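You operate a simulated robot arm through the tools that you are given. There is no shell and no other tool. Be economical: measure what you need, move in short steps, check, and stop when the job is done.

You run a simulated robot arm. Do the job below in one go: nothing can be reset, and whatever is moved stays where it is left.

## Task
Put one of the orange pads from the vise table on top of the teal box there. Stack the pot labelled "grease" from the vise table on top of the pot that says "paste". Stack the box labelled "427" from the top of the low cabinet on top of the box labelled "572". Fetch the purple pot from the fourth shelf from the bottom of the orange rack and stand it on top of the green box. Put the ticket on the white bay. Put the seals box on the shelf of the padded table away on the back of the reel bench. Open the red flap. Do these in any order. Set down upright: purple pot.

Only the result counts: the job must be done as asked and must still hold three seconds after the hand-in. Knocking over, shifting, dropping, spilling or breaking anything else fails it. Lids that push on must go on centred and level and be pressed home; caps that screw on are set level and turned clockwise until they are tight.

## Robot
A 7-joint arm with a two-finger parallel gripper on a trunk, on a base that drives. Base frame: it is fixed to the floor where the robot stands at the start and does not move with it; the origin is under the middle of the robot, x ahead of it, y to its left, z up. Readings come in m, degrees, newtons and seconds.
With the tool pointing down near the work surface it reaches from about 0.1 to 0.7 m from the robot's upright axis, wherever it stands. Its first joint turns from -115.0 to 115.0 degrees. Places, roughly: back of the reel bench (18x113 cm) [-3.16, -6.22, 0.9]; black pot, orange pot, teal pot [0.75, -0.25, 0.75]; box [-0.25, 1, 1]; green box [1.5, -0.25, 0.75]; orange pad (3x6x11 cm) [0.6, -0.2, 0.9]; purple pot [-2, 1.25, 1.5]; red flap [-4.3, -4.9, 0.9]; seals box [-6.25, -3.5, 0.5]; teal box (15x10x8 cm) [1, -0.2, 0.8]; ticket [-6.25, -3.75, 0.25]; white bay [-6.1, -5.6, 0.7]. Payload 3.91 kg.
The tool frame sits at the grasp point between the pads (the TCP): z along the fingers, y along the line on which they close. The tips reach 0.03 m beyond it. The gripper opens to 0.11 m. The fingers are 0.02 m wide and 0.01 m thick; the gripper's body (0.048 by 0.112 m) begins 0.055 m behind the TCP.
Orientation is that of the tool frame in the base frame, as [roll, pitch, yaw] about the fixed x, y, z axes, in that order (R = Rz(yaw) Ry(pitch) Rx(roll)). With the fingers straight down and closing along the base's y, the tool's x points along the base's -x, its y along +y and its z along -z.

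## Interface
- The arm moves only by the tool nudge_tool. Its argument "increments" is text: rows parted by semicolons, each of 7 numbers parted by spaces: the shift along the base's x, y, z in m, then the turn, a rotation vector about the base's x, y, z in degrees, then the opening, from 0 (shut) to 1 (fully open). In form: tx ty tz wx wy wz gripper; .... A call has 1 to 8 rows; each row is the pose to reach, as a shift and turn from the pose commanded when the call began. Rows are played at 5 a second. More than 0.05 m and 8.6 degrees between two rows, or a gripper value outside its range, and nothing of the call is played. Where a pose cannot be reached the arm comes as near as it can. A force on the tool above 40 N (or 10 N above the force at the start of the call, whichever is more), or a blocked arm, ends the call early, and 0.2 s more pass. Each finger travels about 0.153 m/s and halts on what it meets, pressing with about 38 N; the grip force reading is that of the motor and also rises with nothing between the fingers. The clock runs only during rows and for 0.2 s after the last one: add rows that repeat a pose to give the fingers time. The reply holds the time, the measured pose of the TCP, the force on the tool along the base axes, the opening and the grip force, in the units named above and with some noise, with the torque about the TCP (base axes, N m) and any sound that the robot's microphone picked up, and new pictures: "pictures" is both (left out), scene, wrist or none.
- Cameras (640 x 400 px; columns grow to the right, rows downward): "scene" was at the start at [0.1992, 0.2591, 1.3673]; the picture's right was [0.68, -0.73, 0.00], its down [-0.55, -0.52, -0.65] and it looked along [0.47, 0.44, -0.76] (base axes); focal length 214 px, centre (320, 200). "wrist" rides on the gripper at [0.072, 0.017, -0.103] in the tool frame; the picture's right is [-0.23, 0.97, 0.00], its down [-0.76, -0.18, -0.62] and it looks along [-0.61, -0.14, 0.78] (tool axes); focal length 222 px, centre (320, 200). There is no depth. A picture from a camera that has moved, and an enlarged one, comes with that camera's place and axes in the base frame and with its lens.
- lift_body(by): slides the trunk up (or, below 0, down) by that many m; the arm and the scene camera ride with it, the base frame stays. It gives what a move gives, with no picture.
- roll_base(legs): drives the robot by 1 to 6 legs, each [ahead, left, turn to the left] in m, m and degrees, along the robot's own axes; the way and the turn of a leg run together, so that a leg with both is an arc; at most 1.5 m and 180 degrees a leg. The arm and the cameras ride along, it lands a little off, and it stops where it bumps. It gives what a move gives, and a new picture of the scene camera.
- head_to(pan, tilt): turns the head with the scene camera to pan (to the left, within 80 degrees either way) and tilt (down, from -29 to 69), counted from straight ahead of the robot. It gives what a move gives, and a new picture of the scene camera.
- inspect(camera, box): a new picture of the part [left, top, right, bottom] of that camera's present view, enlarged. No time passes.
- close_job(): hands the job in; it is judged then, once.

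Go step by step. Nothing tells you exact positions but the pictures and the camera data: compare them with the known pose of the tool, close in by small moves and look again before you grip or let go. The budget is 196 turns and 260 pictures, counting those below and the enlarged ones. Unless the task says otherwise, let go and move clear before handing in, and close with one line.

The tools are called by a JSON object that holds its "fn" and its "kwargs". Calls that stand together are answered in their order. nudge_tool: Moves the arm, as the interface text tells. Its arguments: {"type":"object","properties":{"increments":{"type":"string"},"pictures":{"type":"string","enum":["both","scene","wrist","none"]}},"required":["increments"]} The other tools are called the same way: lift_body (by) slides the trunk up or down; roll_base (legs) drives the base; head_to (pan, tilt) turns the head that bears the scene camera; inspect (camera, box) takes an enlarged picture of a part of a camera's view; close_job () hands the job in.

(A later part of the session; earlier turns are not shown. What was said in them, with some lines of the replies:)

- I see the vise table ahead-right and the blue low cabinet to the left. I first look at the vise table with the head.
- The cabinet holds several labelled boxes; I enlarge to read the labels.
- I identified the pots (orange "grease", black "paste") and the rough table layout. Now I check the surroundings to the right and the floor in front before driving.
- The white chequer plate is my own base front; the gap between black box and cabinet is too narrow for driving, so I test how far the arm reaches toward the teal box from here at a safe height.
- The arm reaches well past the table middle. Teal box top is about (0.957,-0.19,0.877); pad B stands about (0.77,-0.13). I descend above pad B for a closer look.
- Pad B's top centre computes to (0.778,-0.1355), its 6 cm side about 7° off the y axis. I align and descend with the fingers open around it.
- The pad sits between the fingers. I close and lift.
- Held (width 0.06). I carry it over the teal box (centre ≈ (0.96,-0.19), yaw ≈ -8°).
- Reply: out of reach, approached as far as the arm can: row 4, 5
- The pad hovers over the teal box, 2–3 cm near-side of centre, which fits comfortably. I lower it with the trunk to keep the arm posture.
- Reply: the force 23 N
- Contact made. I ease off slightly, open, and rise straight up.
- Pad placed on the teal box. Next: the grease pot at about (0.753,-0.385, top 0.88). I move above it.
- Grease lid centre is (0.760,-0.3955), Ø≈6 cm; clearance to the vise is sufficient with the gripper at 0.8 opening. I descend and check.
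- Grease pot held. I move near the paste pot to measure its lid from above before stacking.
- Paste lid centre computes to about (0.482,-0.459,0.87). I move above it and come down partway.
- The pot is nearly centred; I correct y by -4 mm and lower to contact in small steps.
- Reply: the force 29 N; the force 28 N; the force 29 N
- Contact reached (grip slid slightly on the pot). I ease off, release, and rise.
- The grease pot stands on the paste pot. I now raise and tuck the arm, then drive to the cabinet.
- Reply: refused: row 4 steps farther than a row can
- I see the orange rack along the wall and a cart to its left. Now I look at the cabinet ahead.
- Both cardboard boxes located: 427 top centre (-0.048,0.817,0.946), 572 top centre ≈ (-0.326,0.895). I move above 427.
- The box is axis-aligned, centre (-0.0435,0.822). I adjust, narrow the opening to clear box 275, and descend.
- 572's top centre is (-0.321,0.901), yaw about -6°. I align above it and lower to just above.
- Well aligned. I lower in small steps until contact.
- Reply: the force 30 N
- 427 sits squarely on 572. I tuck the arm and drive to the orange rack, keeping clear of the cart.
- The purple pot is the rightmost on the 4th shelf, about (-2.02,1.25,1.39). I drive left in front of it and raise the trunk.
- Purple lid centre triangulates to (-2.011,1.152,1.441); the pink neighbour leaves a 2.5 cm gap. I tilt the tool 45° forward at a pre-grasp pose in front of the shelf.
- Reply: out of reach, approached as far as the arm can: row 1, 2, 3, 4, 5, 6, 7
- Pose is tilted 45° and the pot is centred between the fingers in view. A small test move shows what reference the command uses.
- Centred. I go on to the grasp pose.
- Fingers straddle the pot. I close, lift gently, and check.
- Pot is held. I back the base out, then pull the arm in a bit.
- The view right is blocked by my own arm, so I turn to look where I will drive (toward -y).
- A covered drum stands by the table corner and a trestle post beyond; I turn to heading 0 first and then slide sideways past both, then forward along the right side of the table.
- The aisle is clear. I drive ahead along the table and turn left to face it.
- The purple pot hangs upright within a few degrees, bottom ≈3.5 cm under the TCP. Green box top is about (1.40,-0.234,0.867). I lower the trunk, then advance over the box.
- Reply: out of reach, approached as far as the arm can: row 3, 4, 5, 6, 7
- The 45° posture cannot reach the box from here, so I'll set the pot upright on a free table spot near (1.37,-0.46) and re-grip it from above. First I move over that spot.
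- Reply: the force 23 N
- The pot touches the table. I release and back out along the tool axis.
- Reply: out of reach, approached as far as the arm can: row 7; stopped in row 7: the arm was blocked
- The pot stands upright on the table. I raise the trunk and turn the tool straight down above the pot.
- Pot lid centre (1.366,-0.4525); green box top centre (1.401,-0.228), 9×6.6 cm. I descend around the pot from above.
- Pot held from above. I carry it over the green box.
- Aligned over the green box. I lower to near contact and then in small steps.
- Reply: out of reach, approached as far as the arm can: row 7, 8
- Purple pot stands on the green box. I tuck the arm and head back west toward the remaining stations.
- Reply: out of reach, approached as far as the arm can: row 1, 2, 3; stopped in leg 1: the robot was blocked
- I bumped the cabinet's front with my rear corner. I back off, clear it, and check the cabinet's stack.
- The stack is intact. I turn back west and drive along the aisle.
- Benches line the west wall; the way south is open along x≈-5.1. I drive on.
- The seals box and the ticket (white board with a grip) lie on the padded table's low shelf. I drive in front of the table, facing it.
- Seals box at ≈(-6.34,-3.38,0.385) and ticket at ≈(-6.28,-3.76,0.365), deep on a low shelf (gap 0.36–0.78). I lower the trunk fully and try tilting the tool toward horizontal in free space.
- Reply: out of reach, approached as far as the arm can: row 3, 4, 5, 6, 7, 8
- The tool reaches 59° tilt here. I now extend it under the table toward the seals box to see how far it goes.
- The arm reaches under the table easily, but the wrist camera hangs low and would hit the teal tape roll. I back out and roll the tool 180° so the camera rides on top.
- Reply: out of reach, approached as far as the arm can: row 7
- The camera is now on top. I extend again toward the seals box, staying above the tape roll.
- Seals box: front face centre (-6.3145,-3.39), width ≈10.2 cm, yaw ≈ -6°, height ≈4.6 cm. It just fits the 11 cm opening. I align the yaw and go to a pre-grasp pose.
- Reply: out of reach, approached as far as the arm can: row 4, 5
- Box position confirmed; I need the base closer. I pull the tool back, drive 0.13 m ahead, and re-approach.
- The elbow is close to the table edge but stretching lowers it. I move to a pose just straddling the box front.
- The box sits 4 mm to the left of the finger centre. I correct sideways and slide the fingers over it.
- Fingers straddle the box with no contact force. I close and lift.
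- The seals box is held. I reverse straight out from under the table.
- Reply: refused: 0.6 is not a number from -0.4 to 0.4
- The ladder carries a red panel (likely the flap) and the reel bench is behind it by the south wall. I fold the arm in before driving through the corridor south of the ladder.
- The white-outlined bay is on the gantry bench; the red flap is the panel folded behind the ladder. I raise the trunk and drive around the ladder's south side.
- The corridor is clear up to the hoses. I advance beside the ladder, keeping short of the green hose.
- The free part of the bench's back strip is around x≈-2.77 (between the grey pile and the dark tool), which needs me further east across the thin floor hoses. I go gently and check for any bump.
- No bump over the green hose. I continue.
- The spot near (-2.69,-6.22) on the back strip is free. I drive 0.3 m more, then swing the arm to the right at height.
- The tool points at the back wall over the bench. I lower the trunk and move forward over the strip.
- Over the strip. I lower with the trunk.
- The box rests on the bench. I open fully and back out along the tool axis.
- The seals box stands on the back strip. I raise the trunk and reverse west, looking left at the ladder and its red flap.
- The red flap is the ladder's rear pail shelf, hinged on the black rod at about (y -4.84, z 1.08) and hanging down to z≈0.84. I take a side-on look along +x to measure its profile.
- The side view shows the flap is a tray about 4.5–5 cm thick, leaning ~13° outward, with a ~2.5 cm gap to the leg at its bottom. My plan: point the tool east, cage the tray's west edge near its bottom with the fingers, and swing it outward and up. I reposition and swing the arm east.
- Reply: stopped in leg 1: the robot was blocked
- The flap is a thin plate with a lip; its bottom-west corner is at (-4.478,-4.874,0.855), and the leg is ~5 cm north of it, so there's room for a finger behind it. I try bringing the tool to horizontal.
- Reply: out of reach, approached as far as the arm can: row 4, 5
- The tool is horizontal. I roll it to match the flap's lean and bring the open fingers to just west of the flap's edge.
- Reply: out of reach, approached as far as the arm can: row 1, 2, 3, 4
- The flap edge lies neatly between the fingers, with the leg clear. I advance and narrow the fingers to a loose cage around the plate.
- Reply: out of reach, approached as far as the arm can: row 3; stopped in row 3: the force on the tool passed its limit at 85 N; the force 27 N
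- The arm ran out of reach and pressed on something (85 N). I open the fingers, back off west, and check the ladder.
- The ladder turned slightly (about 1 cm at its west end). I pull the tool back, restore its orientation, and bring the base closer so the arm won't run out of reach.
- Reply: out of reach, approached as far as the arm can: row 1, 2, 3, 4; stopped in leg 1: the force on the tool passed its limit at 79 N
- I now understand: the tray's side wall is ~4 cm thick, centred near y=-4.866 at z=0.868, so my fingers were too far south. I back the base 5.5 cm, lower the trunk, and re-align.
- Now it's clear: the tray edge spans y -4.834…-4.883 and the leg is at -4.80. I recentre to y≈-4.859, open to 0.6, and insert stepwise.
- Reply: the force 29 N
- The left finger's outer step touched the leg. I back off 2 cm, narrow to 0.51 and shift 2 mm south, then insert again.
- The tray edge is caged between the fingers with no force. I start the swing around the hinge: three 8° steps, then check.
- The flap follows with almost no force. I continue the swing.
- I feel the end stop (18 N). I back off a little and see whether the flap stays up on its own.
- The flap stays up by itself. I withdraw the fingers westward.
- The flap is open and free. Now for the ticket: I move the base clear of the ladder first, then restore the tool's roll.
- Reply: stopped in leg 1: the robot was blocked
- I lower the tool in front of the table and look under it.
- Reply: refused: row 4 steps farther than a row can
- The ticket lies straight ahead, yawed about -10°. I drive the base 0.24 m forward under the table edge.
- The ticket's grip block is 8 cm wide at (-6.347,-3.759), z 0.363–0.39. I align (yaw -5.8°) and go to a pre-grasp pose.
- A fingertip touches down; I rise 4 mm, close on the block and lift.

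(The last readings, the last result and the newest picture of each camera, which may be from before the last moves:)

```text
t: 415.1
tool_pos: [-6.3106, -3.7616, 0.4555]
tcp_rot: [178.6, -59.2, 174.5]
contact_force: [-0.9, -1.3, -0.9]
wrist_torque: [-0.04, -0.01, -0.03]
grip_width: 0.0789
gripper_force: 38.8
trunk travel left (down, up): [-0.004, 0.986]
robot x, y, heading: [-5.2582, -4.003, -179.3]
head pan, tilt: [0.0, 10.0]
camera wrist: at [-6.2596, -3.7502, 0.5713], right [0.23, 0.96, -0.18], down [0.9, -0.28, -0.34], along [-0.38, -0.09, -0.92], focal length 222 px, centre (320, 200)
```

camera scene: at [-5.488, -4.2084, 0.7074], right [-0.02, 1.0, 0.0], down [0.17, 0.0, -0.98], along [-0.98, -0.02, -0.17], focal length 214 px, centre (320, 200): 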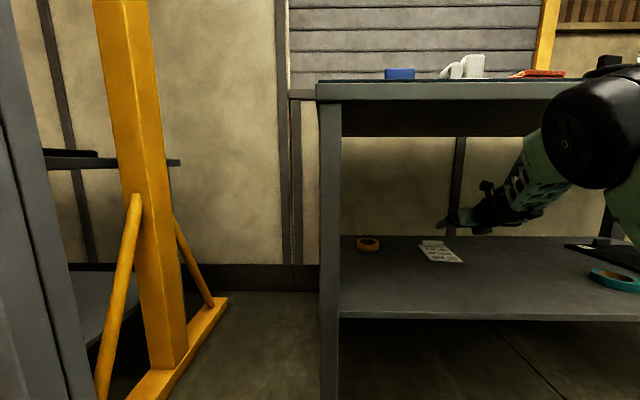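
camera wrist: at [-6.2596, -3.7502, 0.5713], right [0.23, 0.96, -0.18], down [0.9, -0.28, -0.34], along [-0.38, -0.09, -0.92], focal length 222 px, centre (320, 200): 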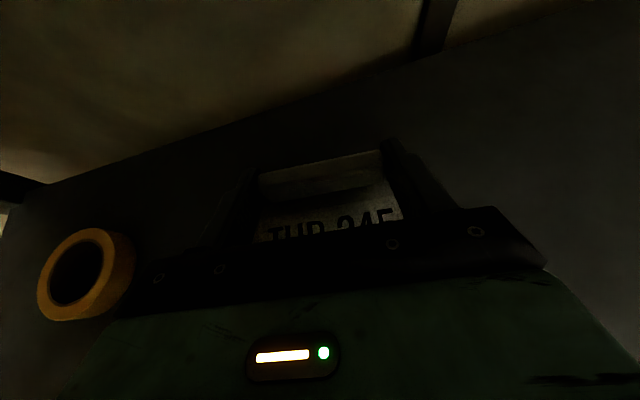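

The ticket is held (7.9 cm). I reverse out from under the table, raise, fold the arm, and drive toward the gantry bench.

{"fn": "roll_base", "kwargs": {"legs": [[-0.42, 0, 0]]}}

{"fn": "lift_body", "kwargs": {"by": 0.4}}

{"fn": "nudge_tool", "kwargs": {"increments": "0.045 -0.005 0.01 0 0 0 0.6; 0.09 -0.01 0.02 0 0 0 0.6; 0.135 -0.015 0.03 0 0 0 0.6; 0.18 -0.02 0.045 0 0 0 0.6; 0.225 -0.025 0.06 0 0 0 0.6; 0.27 -0.03 0.075 0 0 0 0.6; 0.31 -0.035 0.09 0 0 0 0.6; 0.345 -0.04 0.105 0 0 0 0.6", "pictures": "none"}}

{"fn": "lift_body", "kwargs": {"by": 0.4}}

```text
t: 417.6
tool_pos: [-5.9041, -3.7472, 0.4569]
tcp_rot: [178.6, -59.3, 174.1]
contact_force: [0.1, -0.2, -0.1]
wrist_torque: [0.0, 0.03, 0.01]
grip_width: 0.079
gripper_force: 38.0
trunk travel left (down, up): [-0.004, 0.986]
robot x, y, heading: [-4.8503, -3.9946, -179.2]
head pan, tilt: [0.0, 10.0]
camera scene: at [-5.0828, -4.2008, 0.7074], right [-0.01, 1.0, 0.0], down [0.17, 0.0, -0.98], along [-0.98, -0.01, -0.17], focal length 214 px, centre (320, 200)
```

scene: 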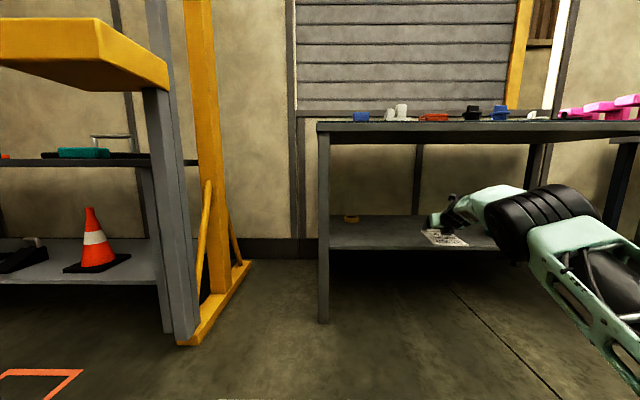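

```text
t: 420.9
tool_pos: [-5.9005, -3.7476, 0.8148]
tcp_rot: [178.2, -57.8, 174.7]
contact_force: [0.5, 1.1, -3.1]
wrist_torque: [0.09, -0.02, 0.02]
grip_width: 0.0787
gripper_force: 37.9
trunk travel left (down, up): [-0.377, 0.613]
robot x, y, heading: [-4.8475, -3.9934, -179.3]
head pan, tilt: [0.0, 10.0]
stopped: the force on the tool passed its limit at 49 N (the readings are from after the stop); the commanded pose is now the measured one
```

```text
t: 422.9
tool_pos: [-5.572, -3.8286, 0.9186]
tcp_rot: [178.1, -58.7, 179.6]
contact_force: [-0.4, 0.7, -1.1]
wrist_torque: [-0.03, 0.02, 0.04]
grip_width: 0.0788
gripper_force: 37.8
out of reach, approached as far as the arm can: row 8
trunk travel left (down, up): [-0.377, 0.613]
robot x, y, heading: [-4.8504, -3.9948, -179.4]
head pan, tilt: [0.0, 10.0]
stopped in row 8: the arm was blocked; the commanded pose is now the measured one
```

```text
t: 426.7
tool_pos: [-5.5716, -3.8266, 1.3188]
tcp_rot: [178.2, -58.7, 179.4]
contact_force: [-0.3, 0.4, -0.2]
wrist_torque: [-0.02, 0.0, -0.01]
grip_width: 0.079
gripper_force: 38.0
trunk travel left (down, up): [-0.777, 0.213]
robot x, y, heading: [-4.851, -3.9921, -179.4]
head pan, tilt: [0.0, 10.0]
```

{"fn": "inspect", "kwargs": {"camera": "scene", "box": [0, 100, 640, 400]}}

```text
1.00 times, centred on (320, 250) of scene (not enlarged: the box is as wide or as high as the picture)
camera zoom: at [-5.083, -4.2006, 1.4803], right [-0.01, 1.0, 0.0], down [0.17, 0.0, -0.98], along [-0.98, -0.01, -0.17], focal length 214 px, centre (320, 150)
```

zoom: 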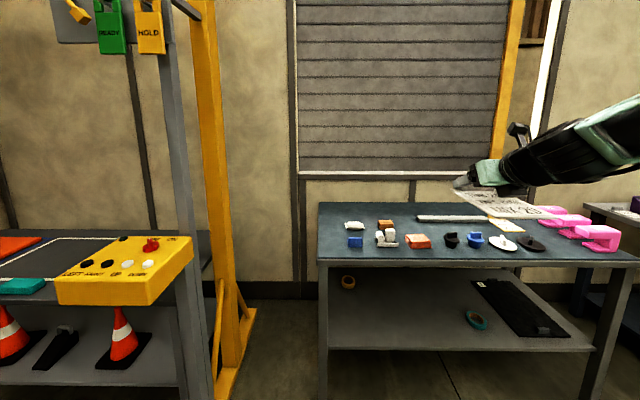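

All table items are in place and the ticket hangs level. I drive around to face the gantry bench.

{"fn": "roll_base", "kwargs": {"legs": [[0, 0, 89], [1.35, -0.1, 0], [0, 0, -90]]}}

{"fn": "lift_body", "kwargs": {"by": -0.37}}

{"fn": "head_to", "kwargs": {"pan": 5, "tilt": 25}}

```text
t: 441.3
tool_pos: [-5.6418, -5.1634, 1.3184]
tcp_rot: [178.2, -58.8, 177.0]
contact_force: [0.5, -1.2, -0.8]
wrist_torque: [0.03, 0.02, -0.01]
grip_width: 0.0787
gripper_force: 38.0
trunk travel left (down, up): [-0.777, 0.213]
robot x, y, heading: [-4.9298, -5.363, 178.3]
head pan, tilt: [0.0, 10.0]
camera scene: at [-5.1704, -5.5582, 1.4803], right [0.03, 1.0, 0.0], down [0.17, -0.01, -0.98], along [-0.98, 0.03, -0.17], focal length 214 px, centre (320, 200)
```

scene: 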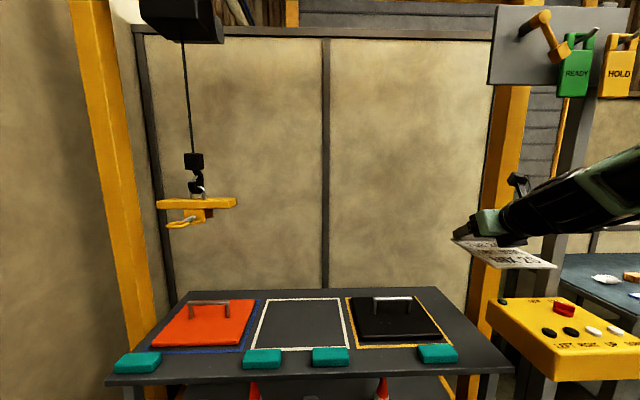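

```text
t: 444.9
tool_pos: [-5.6433, -5.1642, 0.9473]
tcp_rot: [178.3, -58.9, 177.0]
contact_force: [0.5, 0.1, 0.1]
wrist_torque: [-0.02, -0.02, 0.02]
grip_width: 0.0788
gripper_force: 37.7
trunk travel left (down, up): [-0.407, 0.583]
robot x, y, heading: [-4.9269, -5.3629, 178.0]
head pan, tilt: [0.0, 10.0]
```

```text
t: 445.7
tool_pos: [-5.6435, -5.1636, 0.9481]
tcp_rot: [178.1, -58.8, 176.9]
contact_force: [0.2, -0.2, -0.2]
wrist_torque: [0.05, 0.06, 0.01]
grip_width: 0.0788
gripper_force: 37.5
trunk travel left (down, up): [-0.407, 0.583]
robot x, y, heading: [-4.9248, -5.3642, 178.2]
head pan, tilt: [5.0, 25.0]
camera scene: at [-5.1694, -5.5662, 1.086], right [-0.05, 1.0, 0.0], down [0.42, 0.02, -0.91], along [-0.91, -0.05, -0.42], focal length 214 px, centre (320, 200)
```

scene: 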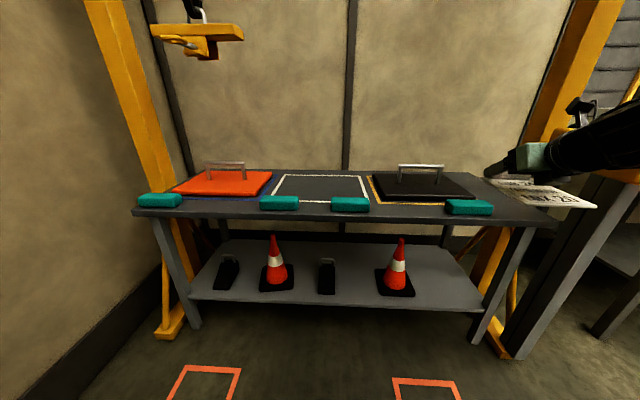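

The white bay spans x -5.95…-6.28, y -5.41…-5.83 at z≈0.716. I drive ahead, then left, with the ticket low but clear.

{"fn": "roll_base", "kwargs": {"legs": [[0.27, 0, 1.8], [0, 0.4, 0]]}}

{"fn": "nudge_tool", "kwargs": {"increments": "-0.04 -0.01 -0.01 0 0 0 0.6; -0.08 -0.02 -0.02 0 0 0 0.6; -0.12 -0.03 -0.03 0 0 0 0.6; -0.16 -0.035 -0.045 0 0 0 0.6; -0.2 -0.04 -0.06 0 0 0 0.6; -0.235 -0.045 -0.075 0 0 0 0.6", "pictures": "wrist"}}

```text
t: 449.7
tool_pos: [-5.9243, -5.5775, 0.948]
tcp_rot: [178.2, -58.8, 178.8]
contact_force: [1.5, 0.6, -0.3]
wrist_torque: [0.02, 0.03, 0.03]
grip_width: 0.0786
gripper_force: 37.5
trunk travel left (down, up): [-0.407, 0.583]
robot x, y, heading: [-5.2067, -5.7558, 179.7]
head pan, tilt: [5.0, 25.0]
camera scene: at [-5.4386, -5.9649, 1.086], right [-0.09, 1.0, 0.0], down [0.42, 0.04, -0.91], along [-0.9, -0.08, -0.42], focal length 214 px, centre (320, 200)
```

scene: 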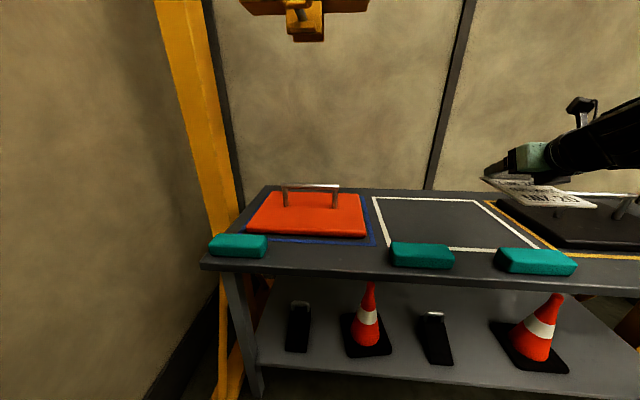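

```text
t: 451.1
tool_pos: [-6.155, -5.6231, 0.8743]
tcp_rot: [178.2, -58.8, 178.7]
contact_force: [0.7, 0.0, -0.2]
wrist_torque: [0.0, -0.04, 0.02]
grip_width: 0.0788
gripper_force: 38.7
trunk travel left (down, up): [-0.407, 0.583]
robot x, y, heading: [-5.2091, -5.7534, 179.8]
head pan, tilt: [5.0, 25.0]
camera wrist: at [-6.1054, -5.6094, 0.9905], right [0.17, 0.97, -0.18], down [0.92, -0.22, -0.33], along [-0.36, -0.11, -0.93], focal length 222 px, centre (320, 200)
```

wrist: 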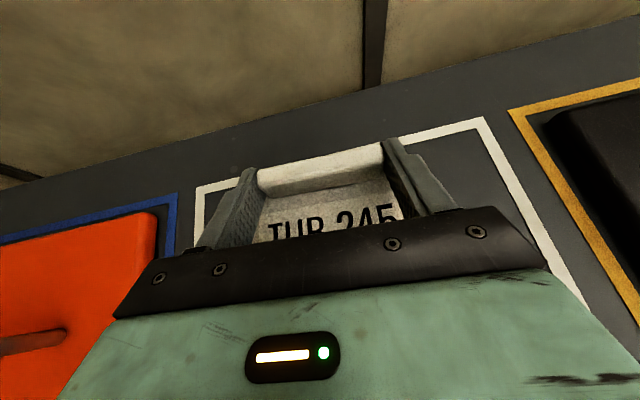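

The ticket hangs right over the white bay (centre y≈-5.616). I lower it with the trunk.

{"fn": "lift_body", "kwargs": {"by": -0.112}}

{"fn": "lift_body", "kwargs": {"by": -0.008}}

{"fn": "lift_body", "kwargs": {"by": -0.004}}

{"fn": "inspect", "kwargs": {"camera": "scene", "box": [360, 80, 600, 230]}}

```text
t: 452.5
tool_pos: [-6.1548, -5.6215, 0.7626]
tcp_rot: [178.2, -58.8, 178.7]
contact_force: [0.5, 0.4, 0.0]
wrist_torque: [0.01, 0.05, 0.02]
grip_width: 0.0787
gripper_force: 37.4
trunk travel left (down, up): [-0.295, 0.695]
robot x, y, heading: [-5.2048, -5.7529, 179.8]
head pan, tilt: [5.0, 25.0]
```

```text
t: 453.1
tool_pos: [-6.1547, -5.6224, 0.7534]
tcp_rot: [178.2, -58.8, 178.7]
contact_force: [-1.2, -0.7, -0.4]
wrist_torque: [0.01, 0.02, -0.02]
grip_width: 0.0785
gripper_force: 38.0
trunk travel left (down, up): [-0.287, 0.703]
robot x, y, heading: [-5.2053, -5.7521, 179.7]
head pan, tilt: [5.0, 25.0]
```

```text
t: 453.6
tool_pos: [-6.1546, -5.6227, 0.75]
tcp_rot: [178.2, -58.7, 178.7]
contact_force: [-1.2, 0.3, 2.1]
wrist_torque: [-0.11, 0.13, 0.02]
grip_width: 0.0787
gripper_force: 38.0
trunk travel left (down, up): [-0.283, 0.707]
robot x, y, heading: [-5.2081, -5.7526, 179.8]
head pan, tilt: [5.0, 25.0]
```

```text
2.67 times, centred on (480, 155) of scene
camera zoom: at [-5.4386, -5.9649, 0.962], right [-0.09, 1.0, 0.0], down [0.42, 0.04, -0.91], along [-0.9, -0.08, -0.42], focal length 572 px, centre (-107, 320)
```

zoom: 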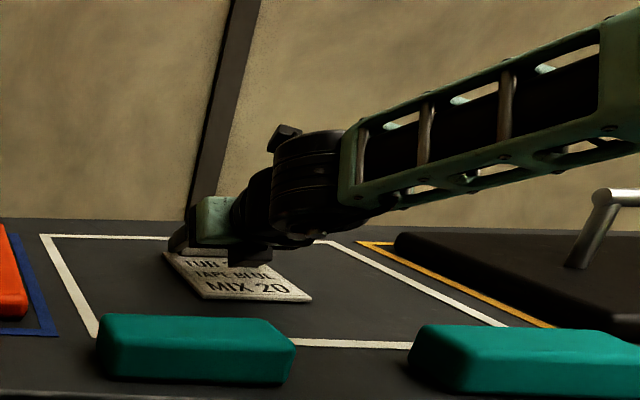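

The ticket touches down inside the bay. I press 2 mm more, open, and back out along the tool axis.

{"fn": "lift_body", "kwargs": {"by": -0.002}}

{"fn": "nudge_tool", "kwargs": {"increments": "0 0 0 0 0 0 0.8; 0 0 0 0 0 0 1; 0 0 0 0 0 0 1; 0.017 0 0.012 0 0 0 1; 0.04 0 0.03 0 0 0 1; 0.07 0 0.055 0 0 0 1; 0.1 0 0.085 0 0 0 1; 0.13 0 0.12 0 0 0 1", "pictures": "wrist"}}

```text
t: 454.1
tool_pos: [-6.1553, -5.6212, 0.7515]
tcp_rot: [178.2, -58.9, 178.6]
contact_force: [-1.0, 1.5, 10.2]
wrist_torque: [-0.59, 0.36, -0.06]
grip_width: 0.0788
gripper_force: 37.8
trunk travel left (down, up): [-0.281, 0.709]
robot x, y, heading: [-5.203, -5.7545, 179.8]
head pan, tilt: [5.0, 25.0]
```

```text
t: 455.9
tool_pos: [-6.0244, -5.6246, 0.8656]
tcp_rot: [178.0, -58.7, 178.9]
contact_force: [0.1, -0.2, -0.2]
wrist_torque: [0.0, -0.02, -0.03]
grip_width: 0.1099
gripper_force: 0.0
trunk travel left (down, up): [-0.281, 0.709]
robot x, y, heading: [-5.2054, -5.7513, 179.8]
head pan, tilt: [5.0, 25.0]
camera wrist: at [-5.9741, -5.6111, 0.9814], right [0.17, 0.97, -0.18], down [0.92, -0.22, -0.33], along [-0.36, -0.11, -0.93], focal length 222 px, centre (320, 200)
```

wrist: 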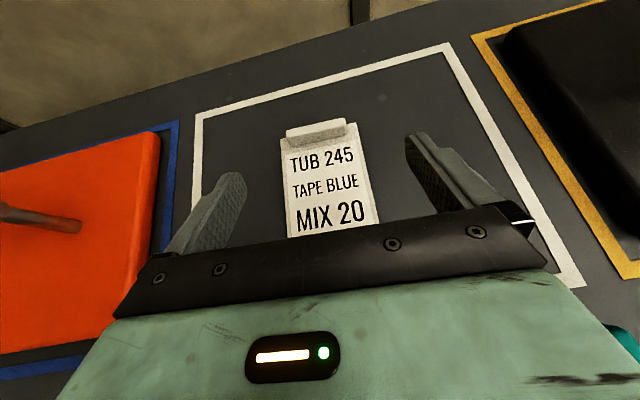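

The ticket lies inside the white bay. I raise the arm clear and hand in.

{"fn": "lift_body", "kwargs": {"by": 0.2}}

{"fn": "close_job", "kwargs": {}}

```text
t: 458.1
tool_pos: [-6.0235, -5.6246, 1.0667]
tcp_rot: [178.2, -58.8, 178.6]
contact_force: [0.4, 0.6, 0.5]
wrist_torque: [0.04, 0.01, -0.01]
grip_width: 0.1099
gripper_force: 0.0
trunk travel left (down, up): [-0.481, 0.509]
robot x, y, heading: [-5.205, -5.7524, 180.0]
head pan, tilt: [5.0, 25.0]
```

```text
The job is handed in.
```

I did all seven tasks and handed the job in, but I bumped a few things on the way. The ladder that carries the red flap turned slightly and ended about 5–7 mm off, and the blue cabinet, the gantry area and the padded table were also touched. Two boxes carried "572"; I stacked 427 on the matching cardboard "Plugs 572", not the black one.
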